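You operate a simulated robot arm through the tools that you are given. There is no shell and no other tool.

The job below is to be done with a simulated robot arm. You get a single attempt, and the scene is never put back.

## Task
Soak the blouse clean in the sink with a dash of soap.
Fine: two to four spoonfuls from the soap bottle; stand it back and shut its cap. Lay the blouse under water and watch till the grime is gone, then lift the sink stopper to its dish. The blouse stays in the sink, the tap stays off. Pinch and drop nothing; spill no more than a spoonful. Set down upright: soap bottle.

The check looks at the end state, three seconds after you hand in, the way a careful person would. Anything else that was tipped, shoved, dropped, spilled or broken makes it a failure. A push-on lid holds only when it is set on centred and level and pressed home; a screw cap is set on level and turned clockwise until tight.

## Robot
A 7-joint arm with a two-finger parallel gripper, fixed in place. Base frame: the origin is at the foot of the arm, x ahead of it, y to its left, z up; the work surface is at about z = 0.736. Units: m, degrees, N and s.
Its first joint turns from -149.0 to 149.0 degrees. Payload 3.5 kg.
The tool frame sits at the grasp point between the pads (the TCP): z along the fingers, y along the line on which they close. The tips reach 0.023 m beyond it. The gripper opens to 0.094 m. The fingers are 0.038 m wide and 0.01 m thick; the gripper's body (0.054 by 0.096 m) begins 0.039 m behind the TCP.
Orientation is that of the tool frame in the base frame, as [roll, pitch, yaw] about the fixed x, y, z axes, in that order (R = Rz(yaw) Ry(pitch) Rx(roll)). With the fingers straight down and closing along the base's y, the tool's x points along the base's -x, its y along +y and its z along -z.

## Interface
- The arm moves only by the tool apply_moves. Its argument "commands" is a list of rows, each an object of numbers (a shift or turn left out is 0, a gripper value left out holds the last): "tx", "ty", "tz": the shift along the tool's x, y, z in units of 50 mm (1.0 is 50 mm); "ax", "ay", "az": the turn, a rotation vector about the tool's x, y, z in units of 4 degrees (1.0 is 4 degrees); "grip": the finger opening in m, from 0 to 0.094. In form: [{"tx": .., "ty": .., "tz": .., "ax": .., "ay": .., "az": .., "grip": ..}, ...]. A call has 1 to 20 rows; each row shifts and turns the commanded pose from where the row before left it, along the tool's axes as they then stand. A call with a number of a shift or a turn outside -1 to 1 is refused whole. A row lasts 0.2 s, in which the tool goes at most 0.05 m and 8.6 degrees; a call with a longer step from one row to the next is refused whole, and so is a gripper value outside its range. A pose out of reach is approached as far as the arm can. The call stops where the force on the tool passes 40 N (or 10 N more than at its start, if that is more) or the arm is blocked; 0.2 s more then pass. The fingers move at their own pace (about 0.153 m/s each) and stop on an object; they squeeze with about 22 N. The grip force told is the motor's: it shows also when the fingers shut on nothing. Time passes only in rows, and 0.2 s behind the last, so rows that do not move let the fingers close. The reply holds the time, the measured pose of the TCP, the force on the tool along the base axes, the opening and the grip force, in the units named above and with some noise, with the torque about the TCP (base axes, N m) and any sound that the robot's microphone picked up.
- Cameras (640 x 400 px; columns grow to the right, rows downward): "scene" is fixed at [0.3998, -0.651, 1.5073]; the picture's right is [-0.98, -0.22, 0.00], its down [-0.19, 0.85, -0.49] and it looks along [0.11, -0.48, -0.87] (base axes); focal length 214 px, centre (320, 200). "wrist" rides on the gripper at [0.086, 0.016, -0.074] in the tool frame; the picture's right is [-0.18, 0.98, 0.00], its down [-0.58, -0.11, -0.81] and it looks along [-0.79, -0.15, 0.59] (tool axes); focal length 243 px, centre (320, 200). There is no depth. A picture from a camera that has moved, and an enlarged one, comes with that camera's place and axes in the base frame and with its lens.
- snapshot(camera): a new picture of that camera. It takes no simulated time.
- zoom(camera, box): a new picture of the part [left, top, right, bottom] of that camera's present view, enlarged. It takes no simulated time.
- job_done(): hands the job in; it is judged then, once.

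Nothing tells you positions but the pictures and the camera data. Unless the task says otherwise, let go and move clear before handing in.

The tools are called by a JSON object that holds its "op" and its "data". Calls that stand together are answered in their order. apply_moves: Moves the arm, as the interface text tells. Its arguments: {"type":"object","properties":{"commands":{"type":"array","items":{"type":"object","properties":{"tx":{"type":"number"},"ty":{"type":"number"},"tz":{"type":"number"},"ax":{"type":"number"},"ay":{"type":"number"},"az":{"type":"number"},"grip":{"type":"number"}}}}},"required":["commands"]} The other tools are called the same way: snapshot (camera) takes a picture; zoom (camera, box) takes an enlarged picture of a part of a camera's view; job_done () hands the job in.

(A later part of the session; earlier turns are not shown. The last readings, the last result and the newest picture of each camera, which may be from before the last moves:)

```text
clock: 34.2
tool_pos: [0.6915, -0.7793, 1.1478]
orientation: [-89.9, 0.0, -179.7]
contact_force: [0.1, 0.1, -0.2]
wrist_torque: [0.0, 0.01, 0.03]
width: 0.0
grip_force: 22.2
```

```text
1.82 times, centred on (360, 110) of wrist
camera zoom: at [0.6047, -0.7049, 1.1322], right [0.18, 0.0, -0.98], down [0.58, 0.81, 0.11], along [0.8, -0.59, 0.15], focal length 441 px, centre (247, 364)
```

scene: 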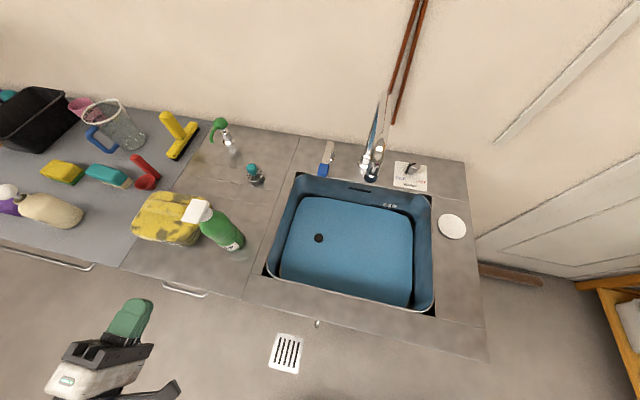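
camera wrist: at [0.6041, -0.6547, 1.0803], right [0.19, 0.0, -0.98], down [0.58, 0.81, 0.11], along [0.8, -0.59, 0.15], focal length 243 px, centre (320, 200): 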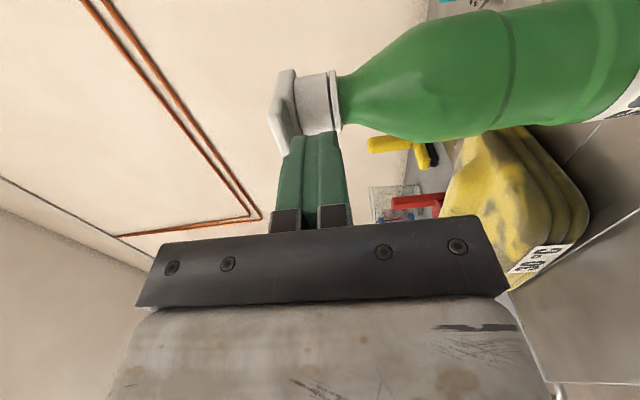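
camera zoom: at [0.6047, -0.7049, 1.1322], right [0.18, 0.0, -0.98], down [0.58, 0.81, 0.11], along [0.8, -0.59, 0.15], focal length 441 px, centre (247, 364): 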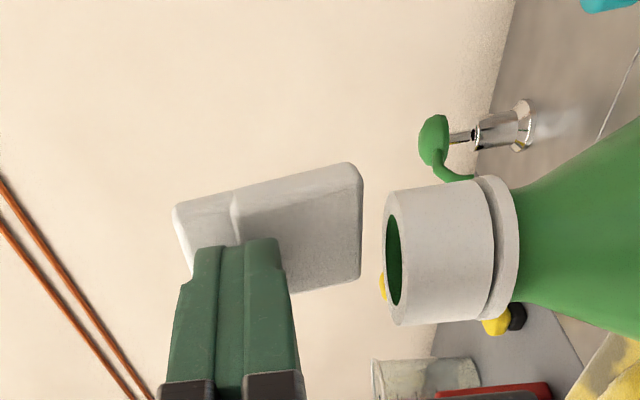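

Good – the bottle settled back upright. I'll back off further and check that the lid stays open.

{"op": "apply_moves", "data": {"commands": [{"tz": -0.4, "ty": -0.2}, {"tz": -0.8}, {"tz": -0.8}, {"tz": -0.8}]}}

{"op": "zoom", "data": {"camera": "scene", "box": [150, 180, 250, 260]}}

{"op": "snapshot", "data": {"camera": "wrist"}}

```text
clock: 35.2
tool_pos: [0.6894, -0.6381, 1.1582]
orientation: [-89.8, 0.0, -179.8]
contact_force: [0.6, -0.4, 0.6]
wrist_torque: [0.03, -0.03, -0.01]
width: 0.0001
grip_force: 22.0
```

```text
5.00 times, centred on (200, 220) of scene
camera zoom: at [0.3998, -0.651, 1.5073], right [-0.98, -0.22, 0.0], down [-0.19, 0.85, -0.49], along [0.11, -0.48, -0.87], focal length 1072 px, centre (920, 100)
```

zoom: 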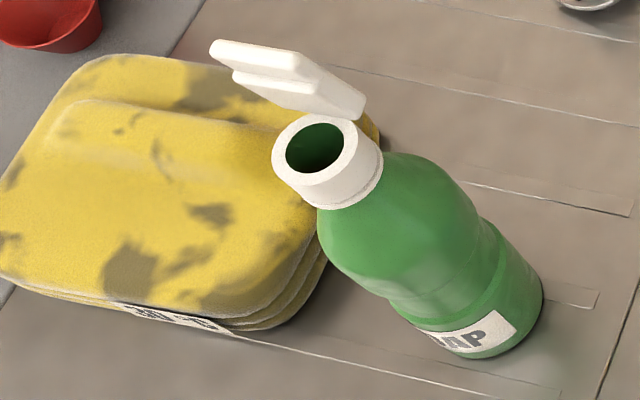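

```text
taken
camera wrist: at [0.6036, -0.565, 1.1416], right [0.18, 0.0, -0.98], down [0.58, 0.81, 0.11], along [0.8, -0.59, 0.15], focal length 243 px, centre (320, 200)
```

wrist: 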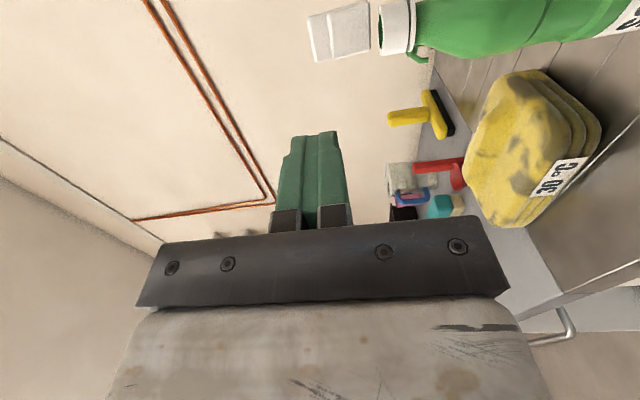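

The lid stays open and the bottle stands where it was. Next I roll back upright, open the fingers, lower to the label section (z ≈ 0.962) and advance around the bottle.

{"op": "apply_moves", "data": {"commands": [{"az": -1, "grip": 0.094}, {"az": -1}, {"az": -1}, {"az": -1}, {"az": -1}, {"az": -1}, {"az": -1}, {"az": -1}, {"az": -1}, {"az": -1}, {"az": -1}, {"az": -1}, {"az": -1}, {"az": -1}, {"az": -1}, {"az": -1}, {"az": -1}, {"az": -1}, {"az": -1}, {"az": -1}]}}

{"op": "apply_moves", "data": {"commands": [{"az": -1}, {"az": -1}, {"az": -0.5}]}}

{"op": "snapshot", "data": {"camera": "wrist"}}

```text
clock: 39.4
tool_pos: [0.6899, -0.6386, 1.1591]
orientation: [-89.7, -80.0, 179.9]
contact_force: [0.3, -0.6, 0.4]
wrist_torque: [-0.02, 0.0, 0.01]
width: 0.0941
grip_force: 0.0
```

```text
clock: 40.2
tool_pos: [0.6906, -0.6378, 1.1581]
orientation: [167.4, -90.0, -77.1]
contact_force: [-0.4, 1.1, 0.4]
wrist_torque: [0.02, -0.01, -0.02]
width: 0.0939
grip_force: 0.0
```

```text
taken
camera wrist: at [0.674, -0.5643, 1.245], right [-0.98, -0.01, -0.18], down [0.1, 0.81, -0.58], along [0.15, -0.59, -0.79], focal length 243 px, centre (320, 200)
```

wrist: 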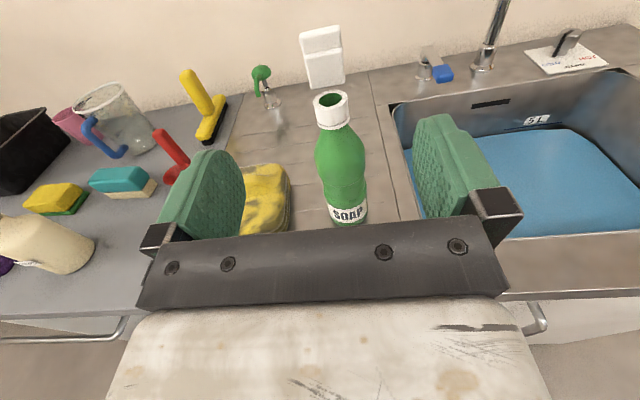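

{"op": "zoom", "data": {"camera": "wrist", "box": [290, 20, 380, 130]}}

{"op": "apply_moves", "data": {"commands": [{"tx": -0.8}, {"tx": -0.8}, {"tx": -0.8}, {"tx": -0.8}, {"tx": -0.72}]}}

{"op": "snapshot", "data": {"camera": "wrist"}}

```text
3.64 times, centred on (335, 75) of wrist
camera zoom: at [0.674, -0.5643, 1.245], right [-0.98, -0.01, -0.18], down [0.1, 0.81, -0.58], along [0.15, -0.59, -0.79], focal length 882 px, centre (266, 654)
```

zoom: 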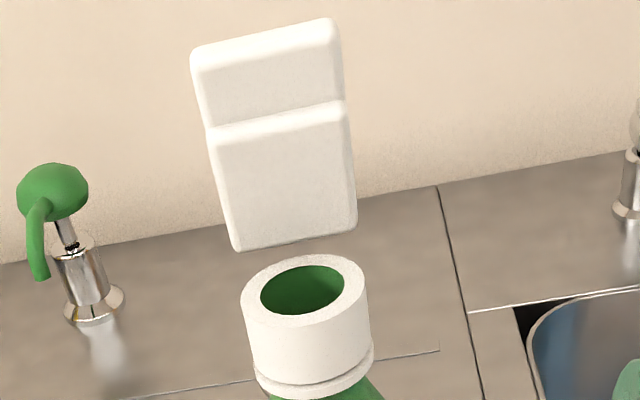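

```text
clock: 41.4
tool_pos: [0.6912, -0.6388, 0.9633]
orientation: [-33.2, -89.9, 123.5]
contact_force: [0.0, 0.7, -0.3]
wrist_torque: [0.0, 0.01, -0.01]
width: 0.0941
grip_force: 0.1
```

```text
taken
camera wrist: at [0.6744, -0.5643, 1.0489], right [-0.98, -0.01, -0.19], down [0.11, 0.81, -0.58], along [0.15, -0.59, -0.79], focal length 243 px, centre (320, 200)
```

wrist: 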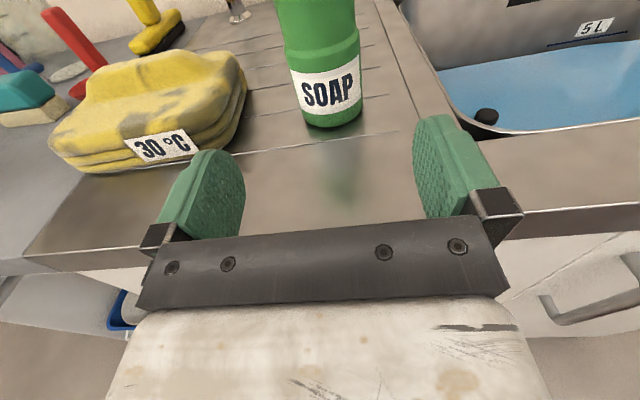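

The bottle is centred between the open fingers. Advancing around it.

{"op": "apply_moves", "data": {"commands": [{"ty": 0.04, "tz": 0.7}, {"tz": 0.7}, {"tz": 0.7}, {"tz": 0.5}, {"tz": 0.26}]}}

{"op": "snapshot", "data": {"camera": "wrist"}}

{"op": "snapshot", "data": {"camera": "scene"}}

```text
clock: 42.6
tool_pos: [0.6894, -0.7816, 0.9622]
orientation: [-40.7, -90.0, 131.1]
contact_force: [-0.9, -0.4, -0.5]
wrist_torque: [-0.01, -0.03, -0.03]
width: 0.094
grip_force: 0.2
```

```text
taken
camera wrist: at [0.6738, -0.7082, 1.0492], right [-0.98, -0.01, -0.19], down [0.1, 0.81, -0.58], along [0.15, -0.59, -0.79], focal length 243 px, centre (320, 200)
```

wrist: 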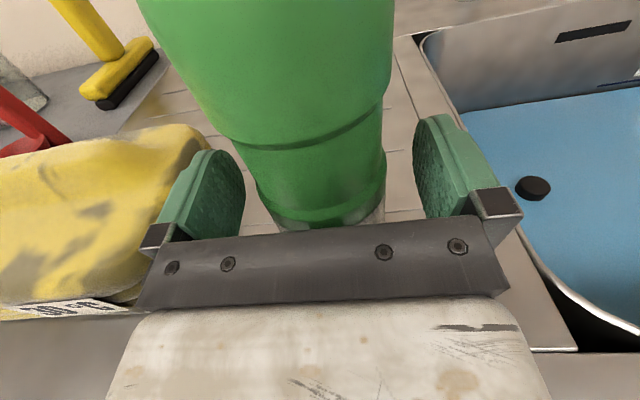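

```text
taken
```

scene: 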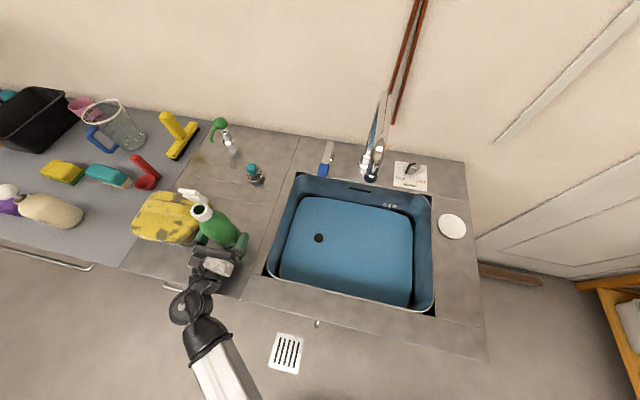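

Bottle is well between the pads. Closing the grip.

{"op": "apply_moves", "data": {"commands": [{"grip": 0.066}, {"grip": 0.05}, {"grip": 0.0}, {}, {}]}}

{"op": "apply_moves", "data": {"commands": [{}]}}

{"op": "snapshot", "data": {"camera": "wrist"}}

```text
clock: 43.8
tool_pos: [0.6902, -0.7821, 0.963]
orientation: [-34.7, -89.9, 125.0]
contact_force: [0.3, -1.8, -0.6]
wrist_torque: [-0.06, -0.03, -0.03]
width: 0.0631
grip_force: 22.7
```

```text
clock: 44.2
tool_pos: [0.6905, -0.7811, 0.9628]
orientation: [-34.8, -90.0, 125.0]
contact_force: [-1.3, -1.1, -0.1]
wrist_torque: [-0.02, 0.0, -0.03]
width: 0.0632
grip_force: 22.0
```

```text
taken
camera wrist: at [0.6737, -0.708, 1.0492], right [-0.98, -0.01, -0.18], down [0.1, 0.81, -0.58], along [0.15, -0.59, -0.79], focal length 243 px, centre (320, 200)
```

wrist: 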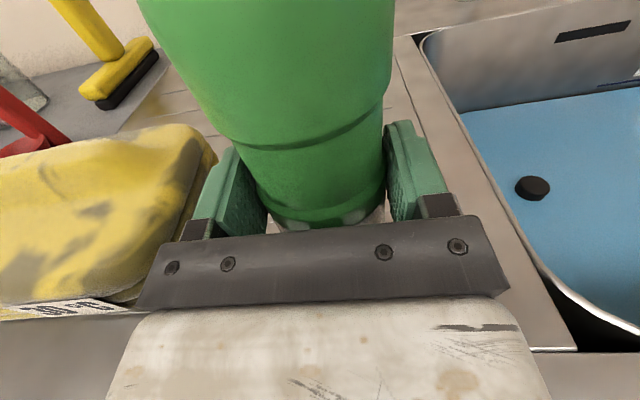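

Gripped at 63 mm width. Lifting straight up, gently.

{"op": "apply_moves", "data": {"commands": [{"tx": 0.2}, {"tx": 0.4}, {"tx": 0.4}, {"tx": 0.2}]}}

{"op": "apply_moves", "data": {"commands": [{}]}}

{"op": "apply_moves", "data": {"commands": [{}]}}

{"op": "apply_moves", "data": {"commands": [{}]}}

{"op": "apply_moves", "data": {"commands": [{}]}}

{"op": "snapshot", "data": {"camera": "wrist"}}

{"op": "zoom", "data": {"camera": "scene", "box": [130, 160, 290, 300]}}

```text
clock: 45.2
tool_pos: [0.6906, -0.7822, 1.0217]
orientation: [-20.3, -89.9, 110.7]
contact_force: [-0.4, 0.4, -4.3]
wrist_torque: [0.08, 0.04, -0.02]
width: 0.0632
grip_force: 22.2
```

```text
clock: 45.6
tool_pos: [0.6882, -0.7822, 1.0222]
orientation: [-35.6, -89.9, 125.8]
contact_force: [-0.6, -0.2, -3.7]
wrist_torque: [0.04, 0.0, 0.0]
width: 0.0632
grip_force: 21.9
```

```text
clock: 46.0
tool_pos: [0.6896, -0.7809, 1.0216]
orientation: [-38.3, -89.9, 128.6]
contact_force: [-0.1, 0.3, -3.6]
wrist_torque: [0.02, -0.01, -0.01]
width: 0.063
grip_force: 22.2
```

```text
clock: 46.4
tool_pos: [0.6887, -0.7824, 1.0229]
orientation: [-37.4, -89.9, 127.7]
contact_force: [0.2, 0.1, -3.9]
wrist_torque: [0.05, 0.01, 0.01]
width: 0.0632
grip_force: 21.9
```

```text
clock: 46.8
tool_pos: [0.6895, -0.7815, 1.0224]
orientation: [-37.9, -89.9, 128.0]
contact_force: [0.2, 0.2, -4.1]
wrist_torque: [0.04, 0.03, 0.0]
width: 0.0632
grip_force: 22.4
```

```text
taken
camera wrist: at [0.6731, -0.708, 1.1085], right [-0.98, -0.01, -0.18], down [0.1, 0.81, -0.58], along [0.15, -0.59, -0.79], focal length 243 px, centre (320, 200)
```

wrist: 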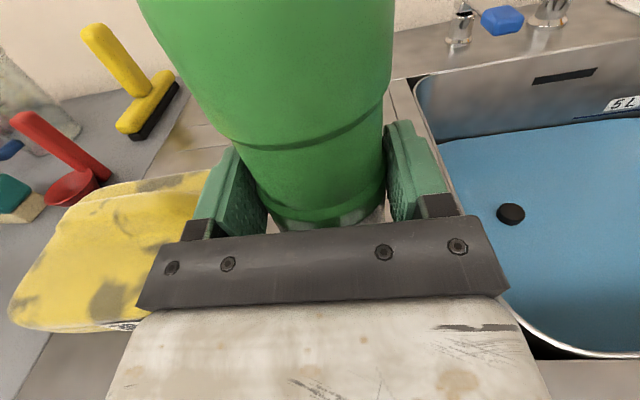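

```text
2.86 times, centred on (210, 230) of scene
camera zoom: at [0.3998, -0.651, 1.5073], right [-0.98, -0.22, 0.0], down [-0.19, 0.85, -0.49], along [0.11, -0.48, -0.87], focal length 613 px, centre (634, 114)
```

zoom: 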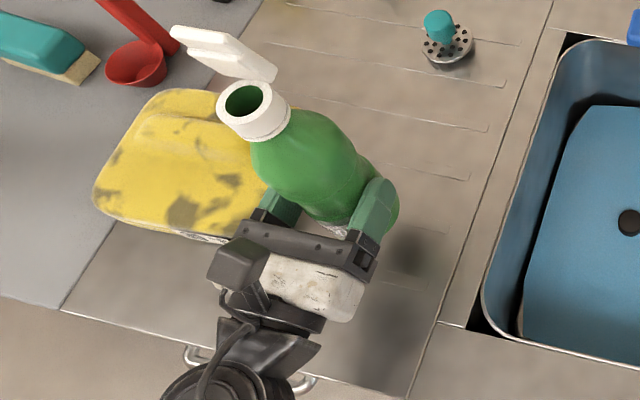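

The bottle is held (weight ≈ 3.9 N). Now I carry it over the sink, away from the tap spout.

{"op": "apply_moves", "data": {"commands": [{"ty": 0.6, "tx": 0.1}, {"ty": 0.8}, {"ty": 0.8, "tz": 0.3}, {"ty": 0.8, "tz": 0.3}, {"ty": 0.8, "tz": 0.3}, {"ty": 0.6, "tz": 0.1}]}}

{"op": "snapshot", "data": {"camera": "scene"}}

{"op": "snapshot", "data": {"camera": "wrist"}}

```text
clock: 48.2
tool_pos: [0.4693, -0.8328, 1.028]
orientation: [-15.1, -89.9, 105.5]
contact_force: [0.6, 0.2, -3.7]
wrist_torque: [0.07, -0.01, 0.01]
width: 0.0633
grip_force: 21.9
```

```text
taken
```

scene: 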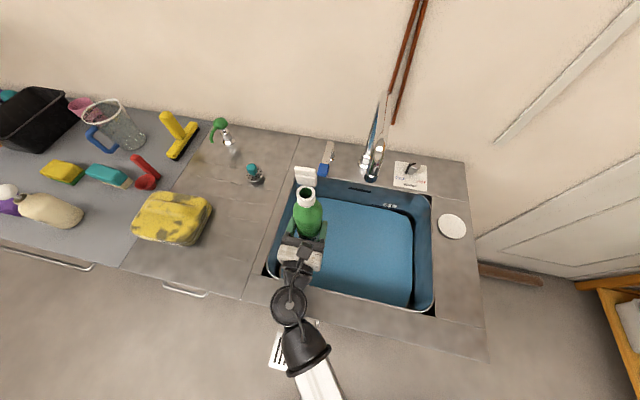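

```text
taken
camera wrist: at [0.4531, -0.759, 1.1138], right [-0.98, -0.01, -0.18], down [0.1, 0.81, -0.58], along [0.15, -0.59, -0.79], focal length 243 px, centre (320, 200)
```

wrist: 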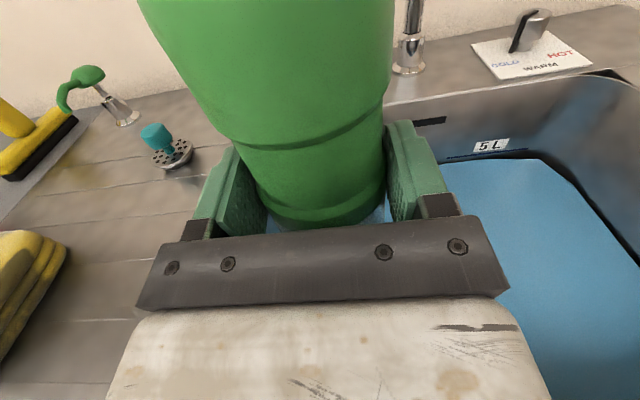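

Over the sink now. A few still readings to establish the bottle's weight before pouring.

{"op": "apply_moves", "data": {"commands": [{}]}}

{"op": "apply_moves", "data": {"commands": [{}]}}

{"op": "apply_moves", "data": {"commands": [{}]}}

{"op": "apply_moves", "data": {"commands": [{}]}}

{"op": "apply_moves", "data": {"commands": [{}]}}

{"op": "apply_moves", "data": {"commands": [{}]}}

{"op": "apply_moves", "data": {"commands": [{}]}}

{"op": "apply_moves", "data": {"commands": [{}]}}

```text
clock: 48.6
tool_pos: [0.4681, -0.8325, 1.028]
orientation: [-32.8, -90.0, 123.1]
contact_force: [0.5, 0.5, -4.8]
wrist_torque: [0.06, 0.02, 0.03]
width: 0.0633
grip_force: 22.6
```

```text
clock: 49.0
tool_pos: [0.4695, -0.8326, 1.0276]
orientation: [-36.2, -89.8, 126.5]
contact_force: [1.0, -0.2, -3.3]
wrist_torque: [0.02, -0.04, -0.02]
width: 0.0631
grip_force: 21.6
```

```text
clock: 49.4
tool_pos: [0.4685, -0.8335, 1.0277]
orientation: [-37.0, -89.8, 127.4]
contact_force: [-0.6, 0.3, -3.5]
wrist_torque: [0.07, 0.04, 0.03]
width: 0.0633
grip_force: 21.9
```

```text
clock: 49.8
tool_pos: [0.4696, -0.8346, 1.0269]
orientation: [-37.6, -89.9, 128.1]
contact_force: [0.2, 0.0, -3.3]
wrist_torque: [0.03, -0.03, 0.01]
width: 0.063
grip_force: 21.6
```

```text
clock: 50.2
tool_pos: [0.4698, -0.8323, 1.0283]
orientation: [-37.2, -89.9, 127.5]
contact_force: [-0.3, 0.1, -3.5]
wrist_torque: [0.07, -0.02, 0.02]
width: 0.0635
grip_force: 21.5
```

```text
clock: 50.6
tool_pos: [0.4683, -0.8322, 1.0272]
orientation: [-37.7, -89.9, 128.2]
contact_force: [-0.4, -1.2, -4.1]
wrist_torque: [0.05, 0.02, -0.02]
width: 0.0633
grip_force: 21.7
```

```text
clock: 51.0
tool_pos: [0.4692, -0.8322, 1.0273]
orientation: [-37.3, -89.8, 127.5]
contact_force: [-0.9, -0.4, -4.9]
wrist_torque: [0.05, 0.0, 0.0]
width: 0.0632
grip_force: 21.8
```

```text
clock: 51.4
tool_pos: [0.4686, -0.8333, 1.0277]
orientation: [-37.8, -89.9, 128.1]
contact_force: [0.5, 0.4, -4.0]
wrist_torque: [0.05, -0.02, 0.01]
width: 0.0632
grip_force: 21.8
```

Weight baseline ≈ 3.9 N. Now I tilt toward the sink's middle, first to 56°, and look for any flow.

{"op": "apply_moves", "data": {"commands": [{"az": 1}, {"az": 1}, {"az": 1}, {"az": 1}, {"az": 1}, {"az": 1}, {"az": 1}, {"az": 1}, {"az": 1}, {"az": 1}, {"az": 1}, {"az": 1}, {"az": 1}, {"az": 1}]}}

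{"op": "zoom", "data": {"camera": "scene", "box": [250, 150, 450, 310]}}

{"op": "snapshot", "data": {"camera": "wrist"}}

```text
clock: 54.4
tool_pos: [0.4697, -0.8323, 1.0285]
orientation: [-90.0, -33.8, -179.7]
contact_force: [-0.7, 0.0, -3.5]
wrist_torque: [0.05, -0.09, -0.03]
width: 0.0632
grip_force: 22.2
```

```text
2.50 times, centred on (350, 230) of scene
camera zoom: at [0.3998, -0.651, 1.5073], right [-0.98, -0.22, 0.0], down [-0.19, 0.85, -0.49], along [0.11, -0.48, -0.87], focal length 536 px, centre (245, 125)
```

zoom: 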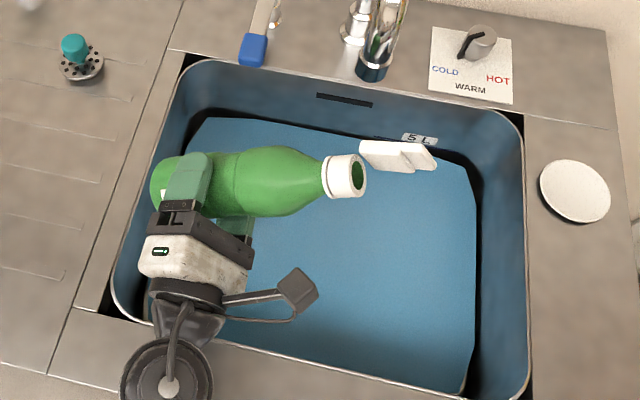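

```text
taken
camera wrist: at [0.3888, -0.7593, 1.0623], right [-0.4, 0.0, -0.92], down [0.54, 0.81, -0.23], along [0.74, -0.59, -0.32], focal length 243 px, centre (320, 200)
```

wrist: 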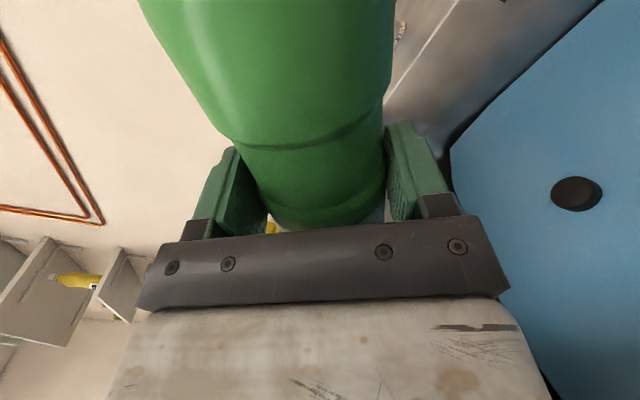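

No flow at 56°. Continuing in small increments with a look at each.

{"op": "apply_moves", "data": {"commands": [{"az": 1}, {"az": 1}]}}

{"op": "zoom", "data": {"camera": "scene", "box": [320, 180, 420, 260]}}

{"op": "apply_moves", "data": {"commands": [{"az": 0.75}]}}

{"op": "zoom", "data": {"camera": "scene", "box": [320, 180, 420, 260]}}

```text
clock: 55.0
tool_pos: [0.4699, -0.8327, 1.0279]
orientation: [-89.9, -25.8, -179.7]
contact_force: [0.6, -1.2, -4.2]
wrist_torque: [0.06, -0.05, 0.01]
width: 0.063
grip_force: 22.0
```

```text
5.00 times, centred on (370, 220) of scene
camera zoom: at [0.3998, -0.651, 1.5073], right [-0.98, -0.22, 0.0], down [-0.19, 0.85, -0.49], along [0.11, -0.48, -0.87], focal length 1072 px, centre (70, 100)
```

zoom: 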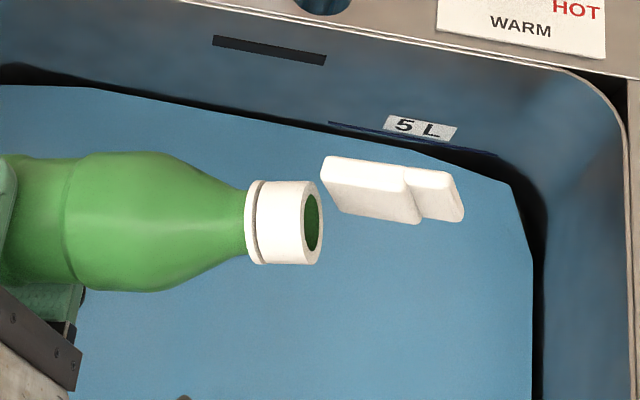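

```text
clock: 55.4
tool_pos: [0.4696, -0.832, 1.0268]
orientation: [-89.9, -22.9, -179.7]
contact_force: [0.5, 0.6, -3.7]
wrist_torque: [0.05, -0.07, -0.03]
width: 0.0632
grip_force: 22.1
```

```text
5.00 times, centred on (370, 220) of scene
camera zoom: at [0.3998, -0.651, 1.5073], right [-0.98, -0.22, 0.0], down [-0.19, 0.85, -0.49], along [0.11, -0.48, -0.87], focal length 1072 px, centre (70, 100)
```

zoom: 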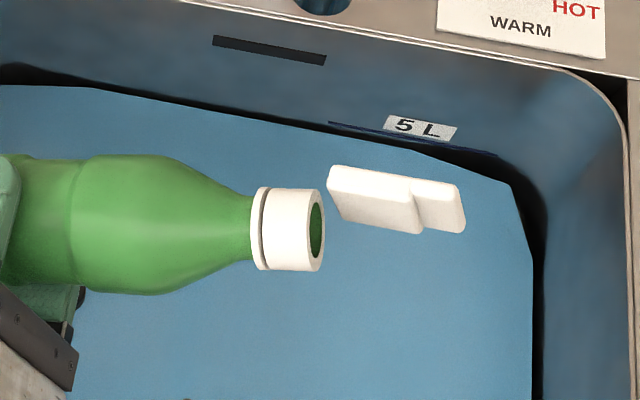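

{"op": "apply_moves", "data": {"commands": [{"az": 0.75}]}}

{"op": "zoom", "data": {"camera": "scene", "box": [320, 180, 420, 260]}}

{"op": "apply_moves", "data": {"commands": [{"az": 0.75}]}}

{"op": "zoom", "data": {"camera": "scene", "box": [320, 180, 420, 260]}}

```text
clock: 55.8
tool_pos: [0.4694, -0.8329, 1.0271]
orientation: [-89.9, -19.9, -179.7]
contact_force: [-0.4, -0.2, -3.9]
wrist_torque: [0.06, -0.04, -0.03]
width: 0.0633
grip_force: 22.0
```

```text
5.00 times, centred on (370, 220) of scene
camera zoom: at [0.3998, -0.651, 1.5073], right [-0.98, -0.22, 0.0], down [-0.19, 0.85, -0.49], along [0.11, -0.48, -0.87], focal length 1072 px, centre (70, 100)
```

zoom: 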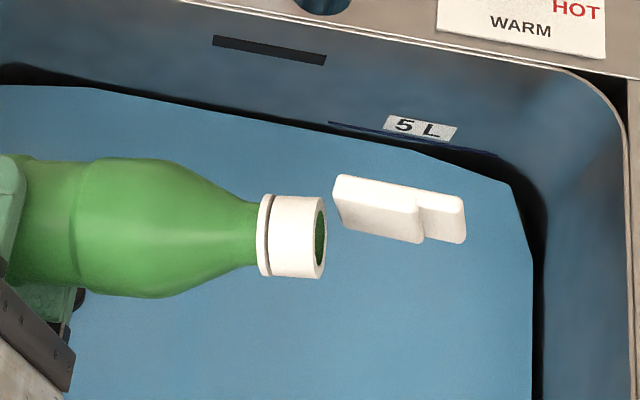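

```text
clock: 56.2
tool_pos: [0.47, -0.8316, 1.0282]
orientation: [-89.9, -16.9, -179.7]
contact_force: [0.2, -0.2, -4.1]
wrist_torque: [0.02, -0.1, 0.03]
width: 0.0632
grip_force: 21.9
```

```text
5.00 times, centred on (370, 220) of scene
camera zoom: at [0.3998, -0.651, 1.5073], right [-0.98, -0.22, 0.0], down [-0.19, 0.85, -0.49], along [0.11, -0.48, -0.87], focal length 1072 px, centre (70, 100)
```

zoom: 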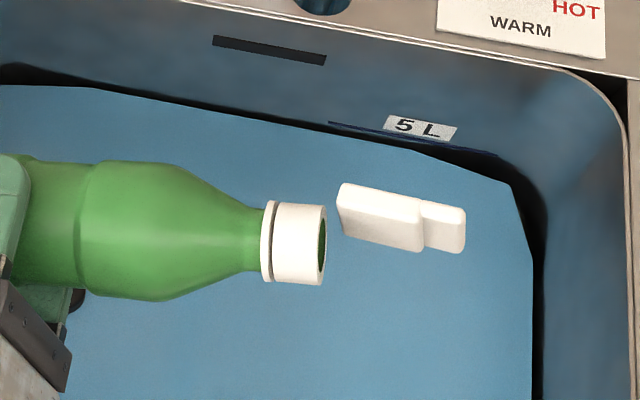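

{"op": "apply_moves", "data": {"commands": [{"az": 0.5}]}}

{"op": "zoom", "data": {"camera": "scene", "box": [330, 190, 400, 250]}}

{"op": "apply_moves", "data": {"commands": [{"az": 0.5}]}}

{"op": "zoom", "data": {"camera": "scene", "box": [330, 190, 400, 250]}}

```text
clock: 56.6
tool_pos: [0.4705, -0.8324, 1.0258]
orientation: [-89.9, -14.8, -179.7]
contact_force: [0.0, 0.7, -3.7]
wrist_torque: [0.01, -0.11, -0.02]
width: 0.0633
grip_force: 22.1
```

```text
6.67 times, centred on (365, 220) of scene
camera zoom: at [0.3998, -0.651, 1.5073], right [-0.98, -0.22, 0.0], down [-0.19, 0.85, -0.49], along [0.11, -0.48, -0.87], focal length 1430 px, centre (20, 67)
```

zoom: 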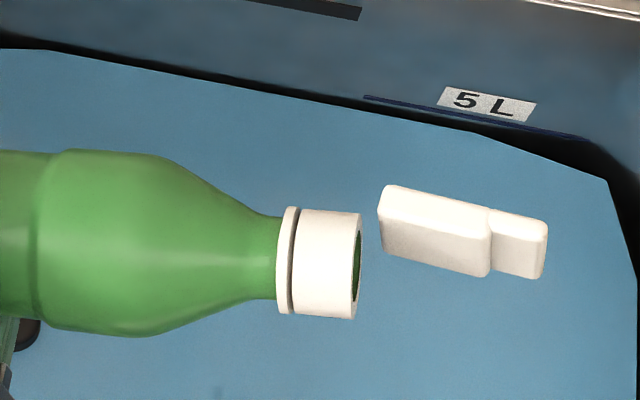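

```text
clock: 57.0
tool_pos: [0.47, -0.8328, 1.0272]
orientation: [-89.9, -12.9, -179.6]
contact_force: [-0.4, -0.7, -4.3]
wrist_torque: [0.09, -0.08, 0.03]
width: 0.0634
grip_force: 22.2
```

```text
6.67 times, centred on (365, 220) of scene
camera zoom: at [0.3998, -0.651, 1.5073], right [-0.98, -0.22, 0.0], down [-0.19, 0.85, -0.49], along [0.11, -0.48, -0.87], focal length 1430 px, centre (20, 67)
```

zoom: 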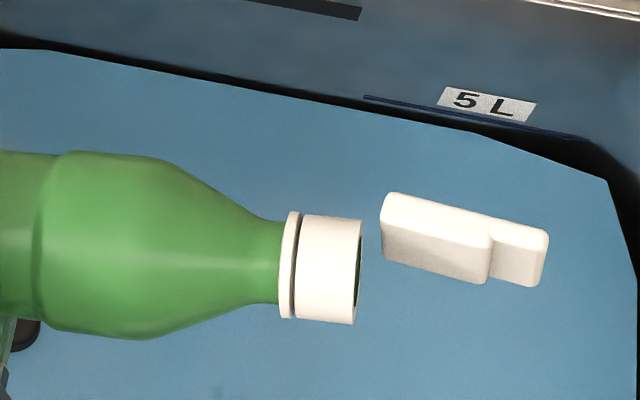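

{"op": "apply_moves", "data": {"commands": [{"az": 0.5}]}}

{"op": "zoom", "data": {"camera": "scene", "box": [330, 190, 400, 250]}}

{"op": "apply_moves", "data": {"commands": [{"az": 0.5}]}}

{"op": "zoom", "data": {"camera": "scene", "box": [330, 190, 400, 250]}}

```text
clock: 57.4
tool_pos: [0.469, -0.8338, 1.0271]
orientation: [-89.9, -10.9, -179.7]
contact_force: [-0.1, -0.4, -4.9]
wrist_torque: [0.05, -0.09, 0.0]
width: 0.0634
grip_force: 22.2
```

```text
6.67 times, centred on (365, 220) of scene
camera zoom: at [0.3998, -0.651, 1.5073], right [-0.98, -0.22, 0.0], down [-0.19, 0.85, -0.49], along [0.11, -0.48, -0.87], focal length 1430 px, centre (20, 67)
```

zoom: 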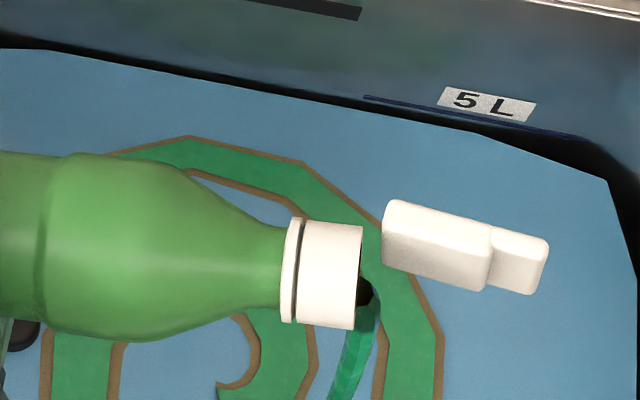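

```text
clock: 57.8
tool_pos: [0.4687, -0.8328, 1.0279]
orientation: [-89.9, -8.9, -179.7]
contact_force: [0.0, -1.0, -4.2]
wrist_torque: [0.03, -0.07, 0.01]
width: 0.0634
grip_force: 22.5
```

```text
6.67 times, centred on (365, 220) of scene
camera zoom: at [0.3998, -0.651, 1.5073], right [-0.98, -0.22, 0.0], down [-0.19, 0.85, -0.49], along [0.11, -0.48, -0.87], focal length 1430 px, centre (20, 67)
```

zoom: 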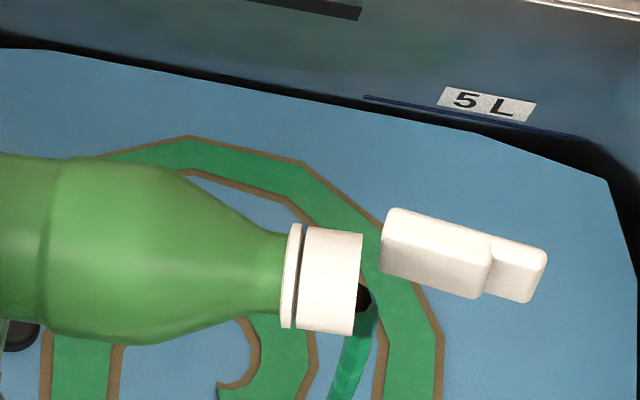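

Soap is flowing now – I tilt back immediately to stop the stream, then assess the amount.

{"op": "apply_moves", "data": {"commands": [{"az": -1}, {"az": -1}, {"az": -1}]}}

{"op": "zoom", "data": {"camera": "scene", "box": [250, 150, 450, 310]}}

{"op": "zoom", "data": {"camera": "scene", "box": [330, 190, 400, 250]}}

{"op": "snapshot", "data": {"camera": "wrist"}}

```text
clock: 58.6
tool_pos: [0.4689, -0.833, 1.0274]
orientation: [-89.9, -21.0, -179.7]
contact_force: [0.0, -0.4, -2.8]
wrist_torque: [0.05, -0.09, -0.02]
width: 0.0631
grip_force: 21.6
```

```text
2.50 times, centred on (350, 230) of scene
camera zoom: at [0.3998, -0.651, 1.5073], right [-0.98, -0.22, 0.0], down [-0.19, 0.85, -0.49], along [0.11, -0.48, -0.87], focal length 536 px, centre (245, 125)
```

zoom: 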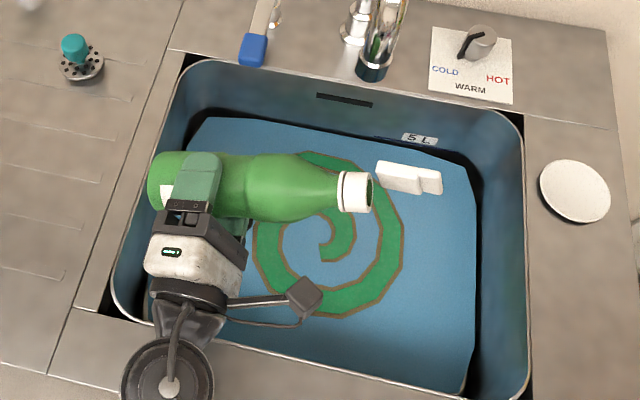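

```text
6.67 times, centred on (365, 220) of scene
camera zoom: at [0.3998, -0.651, 1.5073], right [-0.98, -0.22, 0.0], down [-0.19, 0.85, -0.49], along [0.11, -0.48, -0.87], focal length 1430 px, centre (20, 67)
```

zoom: 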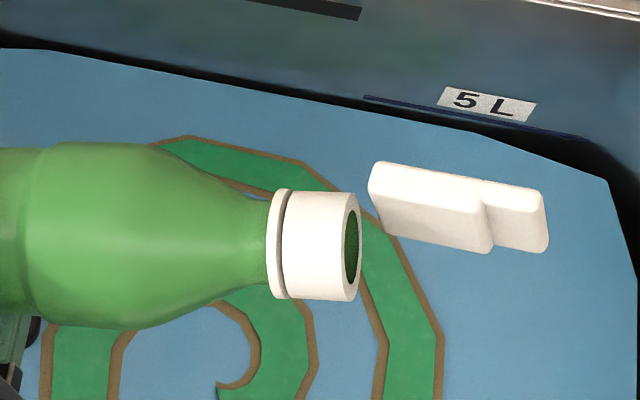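

```text
taken
camera wrist: at [0.3827, -0.7596, 1.0433], right [-0.18, 0.0, -0.98], down [0.58, 0.81, -0.11], along [0.8, -0.59, -0.14], focal length 243 px, centre (320, 200)
```

wrist: 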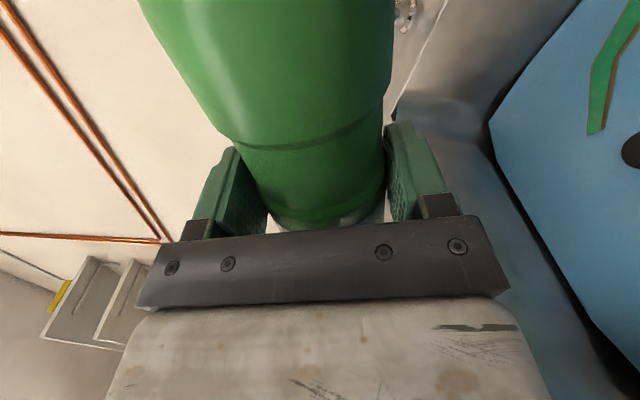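

The flow has stopped, and a green swirl marks the soap in the water. I'll stand the bottle upright above the sink and look at the whole swirl.

{"op": "apply_moves", "data": {"commands": [{"az": -1}, {"az": -1}, {"az": -1}, {"az": -1}, {"az": -1}, {"az": -1}, {"az": -1}, {"az": -1}, {"az": -1}, {"az": -1}, {"az": -1}, {"az": -1}, {"az": -1}, {"az": -1}, {"az": -1}, {"az": -1}, {"az": -1}]}}

{"op": "zoom", "data": {"camera": "scene", "box": [250, 150, 450, 310]}}

{"op": "snapshot", "data": {"camera": "wrist"}}

```text
clock: 62.2
tool_pos: [0.4696, -0.8325, 1.0285]
orientation: [-86.1, -89.0, 176.3]
contact_force: [-0.2, -0.4, -3.7]
wrist_torque: [0.04, -0.02, 0.02]
width: 0.0635
grip_force: 21.8
```

```text
2.50 times, centred on (350, 230) of scene
camera zoom: at [0.3998, -0.651, 1.5073], right [-0.98, -0.22, 0.0], down [-0.19, 0.85, -0.49], along [0.11, -0.48, -0.87], focal length 536 px, centre (245, 125)
```

zoom: 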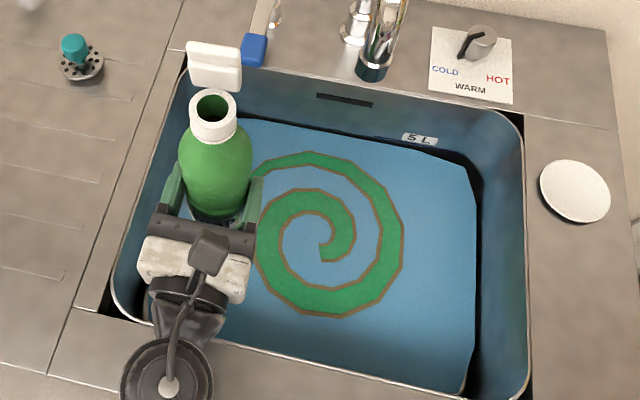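

```text
taken
camera wrist: at [0.4521, -0.7592, 1.1138], right [-0.98, -0.01, -0.2], down [0.11, 0.81, -0.58], along [0.17, -0.59, -0.79], focal length 243 px, centre (320, 200)
```

wrist: 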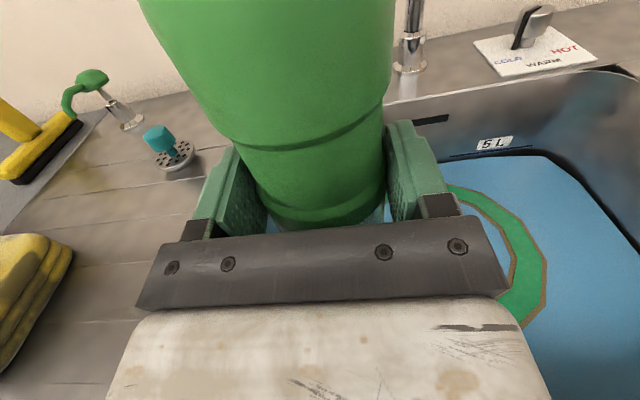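

The swirl is visible but I need the amount. I'll take a batch of still force readings to estimate the weight lost.

{"op": "apply_moves", "data": {"commands": [{}]}}

{"op": "apply_moves", "data": {"commands": [{}]}}

{"op": "apply_moves", "data": {"commands": [{}]}}

{"op": "apply_moves", "data": {"commands": [{}]}}

{"op": "apply_moves", "data": {"commands": [{}]}}

{"op": "apply_moves", "data": {"commands": [{}]}}

{"op": "apply_moves", "data": {"commands": [{}]}}

{"op": "apply_moves", "data": {"commands": [{}]}}

{"op": "apply_moves", "data": {"commands": [{}]}}

{"op": "apply_moves", "data": {"commands": [{}]}}

{"op": "apply_moves", "data": {"commands": [{}]}}

{"op": "apply_moves", "data": {"commands": [{}]}}

{"op": "apply_moves", "data": {"commands": [{}]}}

{"op": "apply_moves", "data": {"commands": [{}]}}

{"op": "apply_moves", "data": {"commands": [{}]}}

{"op": "apply_moves", "data": {"commands": [{}]}}

{"op": "zoom", "data": {"camera": "scene", "box": [250, 150, 450, 310]}}

```text
clock: 62.6
tool_pos: [0.4693, -0.8332, 1.0279]
orientation: [-86.1, -88.9, 176.6]
contact_force: [-0.4, 0.0, -3.6]
wrist_torque: [0.01, -0.03, 0.02]
width: 0.0632
grip_force: 21.4
```

```text
clock: 63.0
tool_pos: [0.4705, -0.8329, 1.0293]
orientation: [-86.4, -89.0, 176.5]
contact_force: [0.0, 0.5, -3.4]
wrist_torque: [0.03, 0.03, 0.02]
width: 0.063
grip_force: 21.5
```

```text
clock: 63.4
tool_pos: [0.4699, -0.8325, 1.0283]
orientation: [-86.4, -89.0, 176.7]
contact_force: [0.2, -0.3, -3.7]
wrist_torque: [0.05, 0.02, 0.0]
width: 0.0631
grip_force: 21.8
```

```text
clock: 63.8
tool_pos: [0.4694, -0.8326, 1.0284]
orientation: [-86.3, -88.9, 176.6]
contact_force: [0.1, -0.6, -3.5]
wrist_torque: [0.06, -0.01, 0.0]
width: 0.063
grip_force: 22.4
```

```text
clock: 64.2
tool_pos: [0.4697, -0.8339, 1.0284]
orientation: [-86.3, -88.9, 176.6]
contact_force: [0.3, 0.1, -3.7]
wrist_torque: [0.01, 0.0, 0.02]
width: 0.0633
grip_force: 21.6
```

```text
clock: 64.6
tool_pos: [0.469, -0.8338, 1.0274]
orientation: [-86.4, -89.0, 176.6]
contact_force: [1.1, 0.2, -4.1]
wrist_torque: [0.02, 0.0, 0.0]
width: 0.0633
grip_force: 22.2
```

```text
clock: 65.0
tool_pos: [0.4693, -0.8323, 1.0283]
orientation: [-86.2, -88.9, 176.6]
contact_force: [0.4, 0.3, -3.0]
wrist_torque: [0.05, 0.01, -0.03]
width: 0.0631
grip_force: 22.5
```

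```text
clock: 65.4
tool_pos: [0.4709, -0.8337, 1.0275]
orientation: [-86.2, -88.9, 176.7]
contact_force: [-0.4, -0.3, -3.0]
wrist_torque: [0.07, 0.04, 0.02]
width: 0.0629
grip_force: 22.5
```

```text
clock: 65.8
tool_pos: [0.4703, -0.8335, 1.028]
orientation: [-86.3, -88.9, 176.6]
contact_force: [0.8, 0.3, -4.4]
wrist_torque: [0.04, 0.02, -0.02]
width: 0.0628
grip_force: 22.2
```

```text
clock: 66.2
tool_pos: [0.4687, -0.8327, 1.0284]
orientation: [-86.3, -88.9, 176.5]
contact_force: [0.6, -0.1, -4.0]
wrist_torque: [0.07, 0.0, -0.04]
width: 0.0631
grip_force: 22.0
```

```text
clock: 66.6
tool_pos: [0.4694, -0.8336, 1.028]
orientation: [-86.3, -89.0, 176.6]
contact_force: [-1.2, -0.1, -3.8]
wrist_torque: [0.04, 0.01, 0.01]
width: 0.0632
grip_force: 22.0
```

```text
clock: 67.0
tool_pos: [0.4699, -0.8328, 1.0281]
orientation: [-86.3, -88.9, 176.6]
contact_force: [-0.2, -0.6, -3.1]
wrist_torque: [0.02, 0.01, 0.01]
width: 0.0633
grip_force: 22.4
```

```text
clock: 67.4
tool_pos: [0.4702, -0.8328, 1.0283]
orientation: [-86.3, -88.9, 176.7]
contact_force: [-0.8, 0.0, -3.8]
wrist_torque: [0.07, 0.0, 0.02]
width: 0.0629
grip_force: 22.3
```

```text
clock: 67.8
tool_pos: [0.4704, -0.8334, 1.0277]
orientation: [-86.3, -88.8, 176.6]
contact_force: [1.1, -0.5, -4.0]
wrist_torque: [0.03, 0.02, 0.0]
width: 0.0632
grip_force: 21.4
```

```text
clock: 68.2
tool_pos: [0.4704, -0.8329, 1.0277]
orientation: [-86.3, -88.9, 176.6]
contact_force: [0.2, 0.6, -4.0]
wrist_torque: [0.02, 0.0, -0.01]
width: 0.0632
grip_force: 22.1
```

```text
clock: 68.6
tool_pos: [0.4698, -0.8331, 1.0274]
orientation: [-86.4, -89.0, 176.7]
contact_force: [0.9, -0.1, -4.9]
wrist_torque: [0.04, 0.01, -0.04]
width: 0.0631
grip_force: 21.6
```

```text
2.50 times, centred on (350, 230) of scene
camera zoom: at [0.3998, -0.651, 1.5073], right [-0.98, -0.22, 0.0], down [-0.19, 0.85, -0.49], along [0.11, -0.48, -0.87], focal length 536 px, centre (245, 125)
```

zoom: 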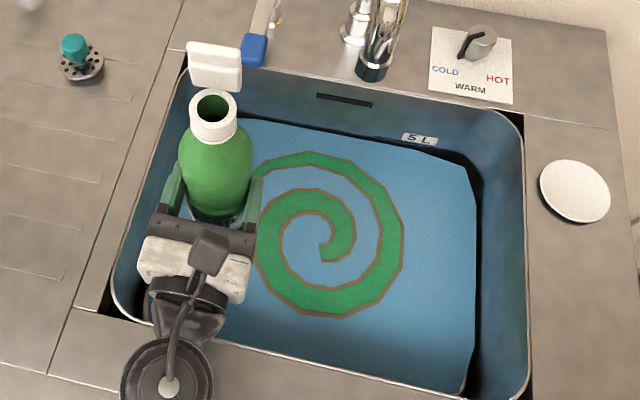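

The weight loss is about 0.14 ± 0.14 N, too noisy to rely on alone. I'll shift the bottle aside to see the complete swirl.

{"op": "apply_moves", "data": {"commands": [{"ty": -0.8, "az": -0.3}, {"ty": -0.8}, {"ty": -0.8}]}}

{"op": "zoom", "data": {"camera": "scene", "box": [250, 150, 450, 310]}}

{"op": "snapshot", "data": {"camera": "wrist"}}

```text
clock: 69.4
tool_pos: [0.5903, -0.8332, 1.0272]
orientation: [73.4, -89.8, 16.8]
contact_force: [-0.2, 0.7, -3.2]
wrist_torque: [0.03, 0.0, -0.01]
width: 0.063
grip_force: 21.3
```

```text
2.50 times, centred on (350, 230) of scene
camera zoom: at [0.3998, -0.651, 1.5073], right [-0.98, -0.22, 0.0], down [-0.19, 0.85, -0.49], along [0.11, -0.48, -0.87], focal length 536 px, centre (245, 125)
```

zoom: 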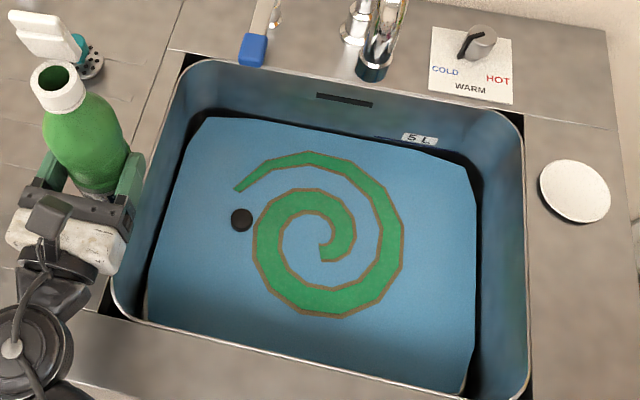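

```text
taken
camera wrist: at [0.5745, -0.7584, 1.1142], right [-0.98, 0.0, -0.18], down [0.1, 0.81, -0.58], along [0.15, -0.59, -0.79], focal length 243 px, centre (320, 200)
```

wrist: 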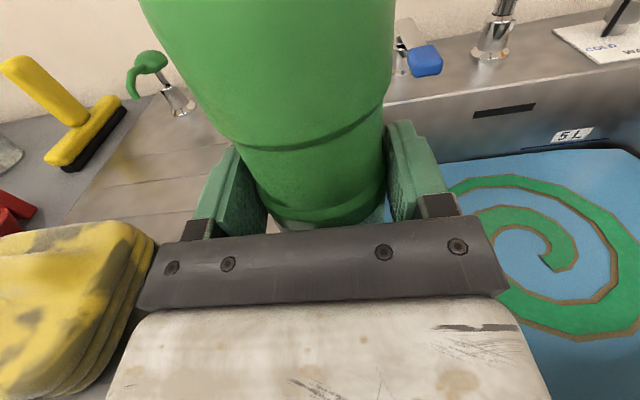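

Let me look at the swirl in detail from both cameras for any cue about the amount.

{"op": "zoom", "data": {"camera": "scene", "box": [310, 200, 400, 285]}}

{"op": "zoom", "data": {"camera": "wrist", "box": [440, 100, 640, 240]}}

{"op": "zoom", "data": {"camera": "scene", "box": [240, 150, 300, 200]}}

```text
4.71 times, centred on (355, 242) of scene
camera zoom: at [0.3998, -0.651, 1.5073], right [-0.98, -0.22, 0.0], down [-0.19, 0.85, -0.49], along [0.11, -0.48, -0.87], focal length 1009 px, centre (155, 0)
```

zoom: 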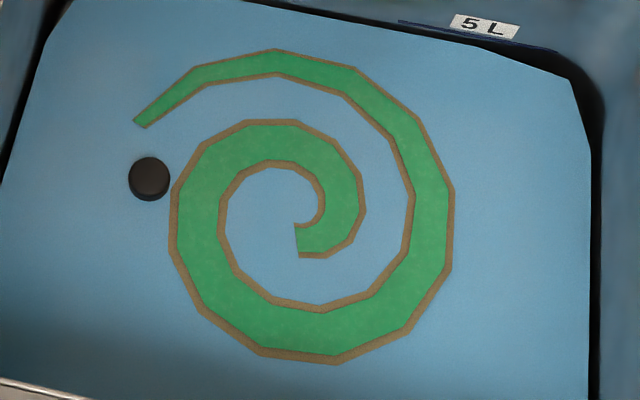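

```text
2.86 times, centred on (540, 170) of wrist
camera zoom: at [0.5745, -0.7584, 1.1142], right [-0.98, 0.0, -0.18], down [0.1, 0.81, -0.58], along [0.15, -0.59, -0.79], focal length 693 px, centre (-309, 286)
```

zoom: 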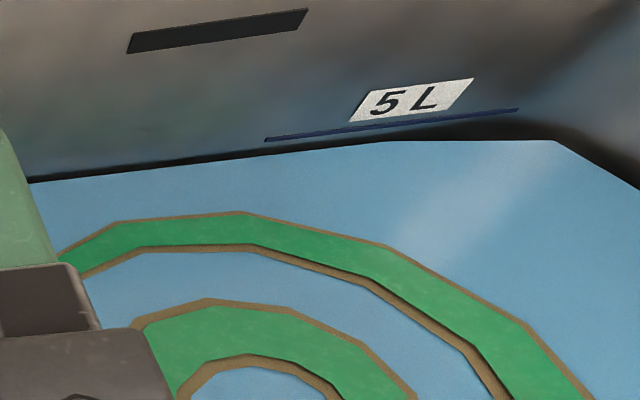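

```text
8.00 times, centred on (270, 175) of scene
camera zoom: at [0.3998, -0.651, 1.5073], right [-0.98, -0.22, 0.0], down [-0.19, 0.85, -0.49], along [0.11, -0.48, -0.87], focal length 1716 px, centre (720, 400)
```

zoom: 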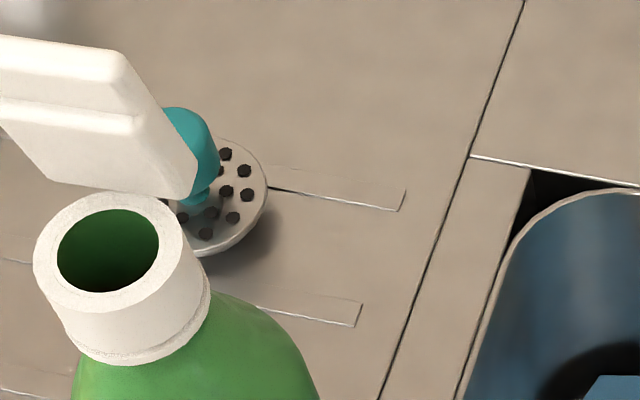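

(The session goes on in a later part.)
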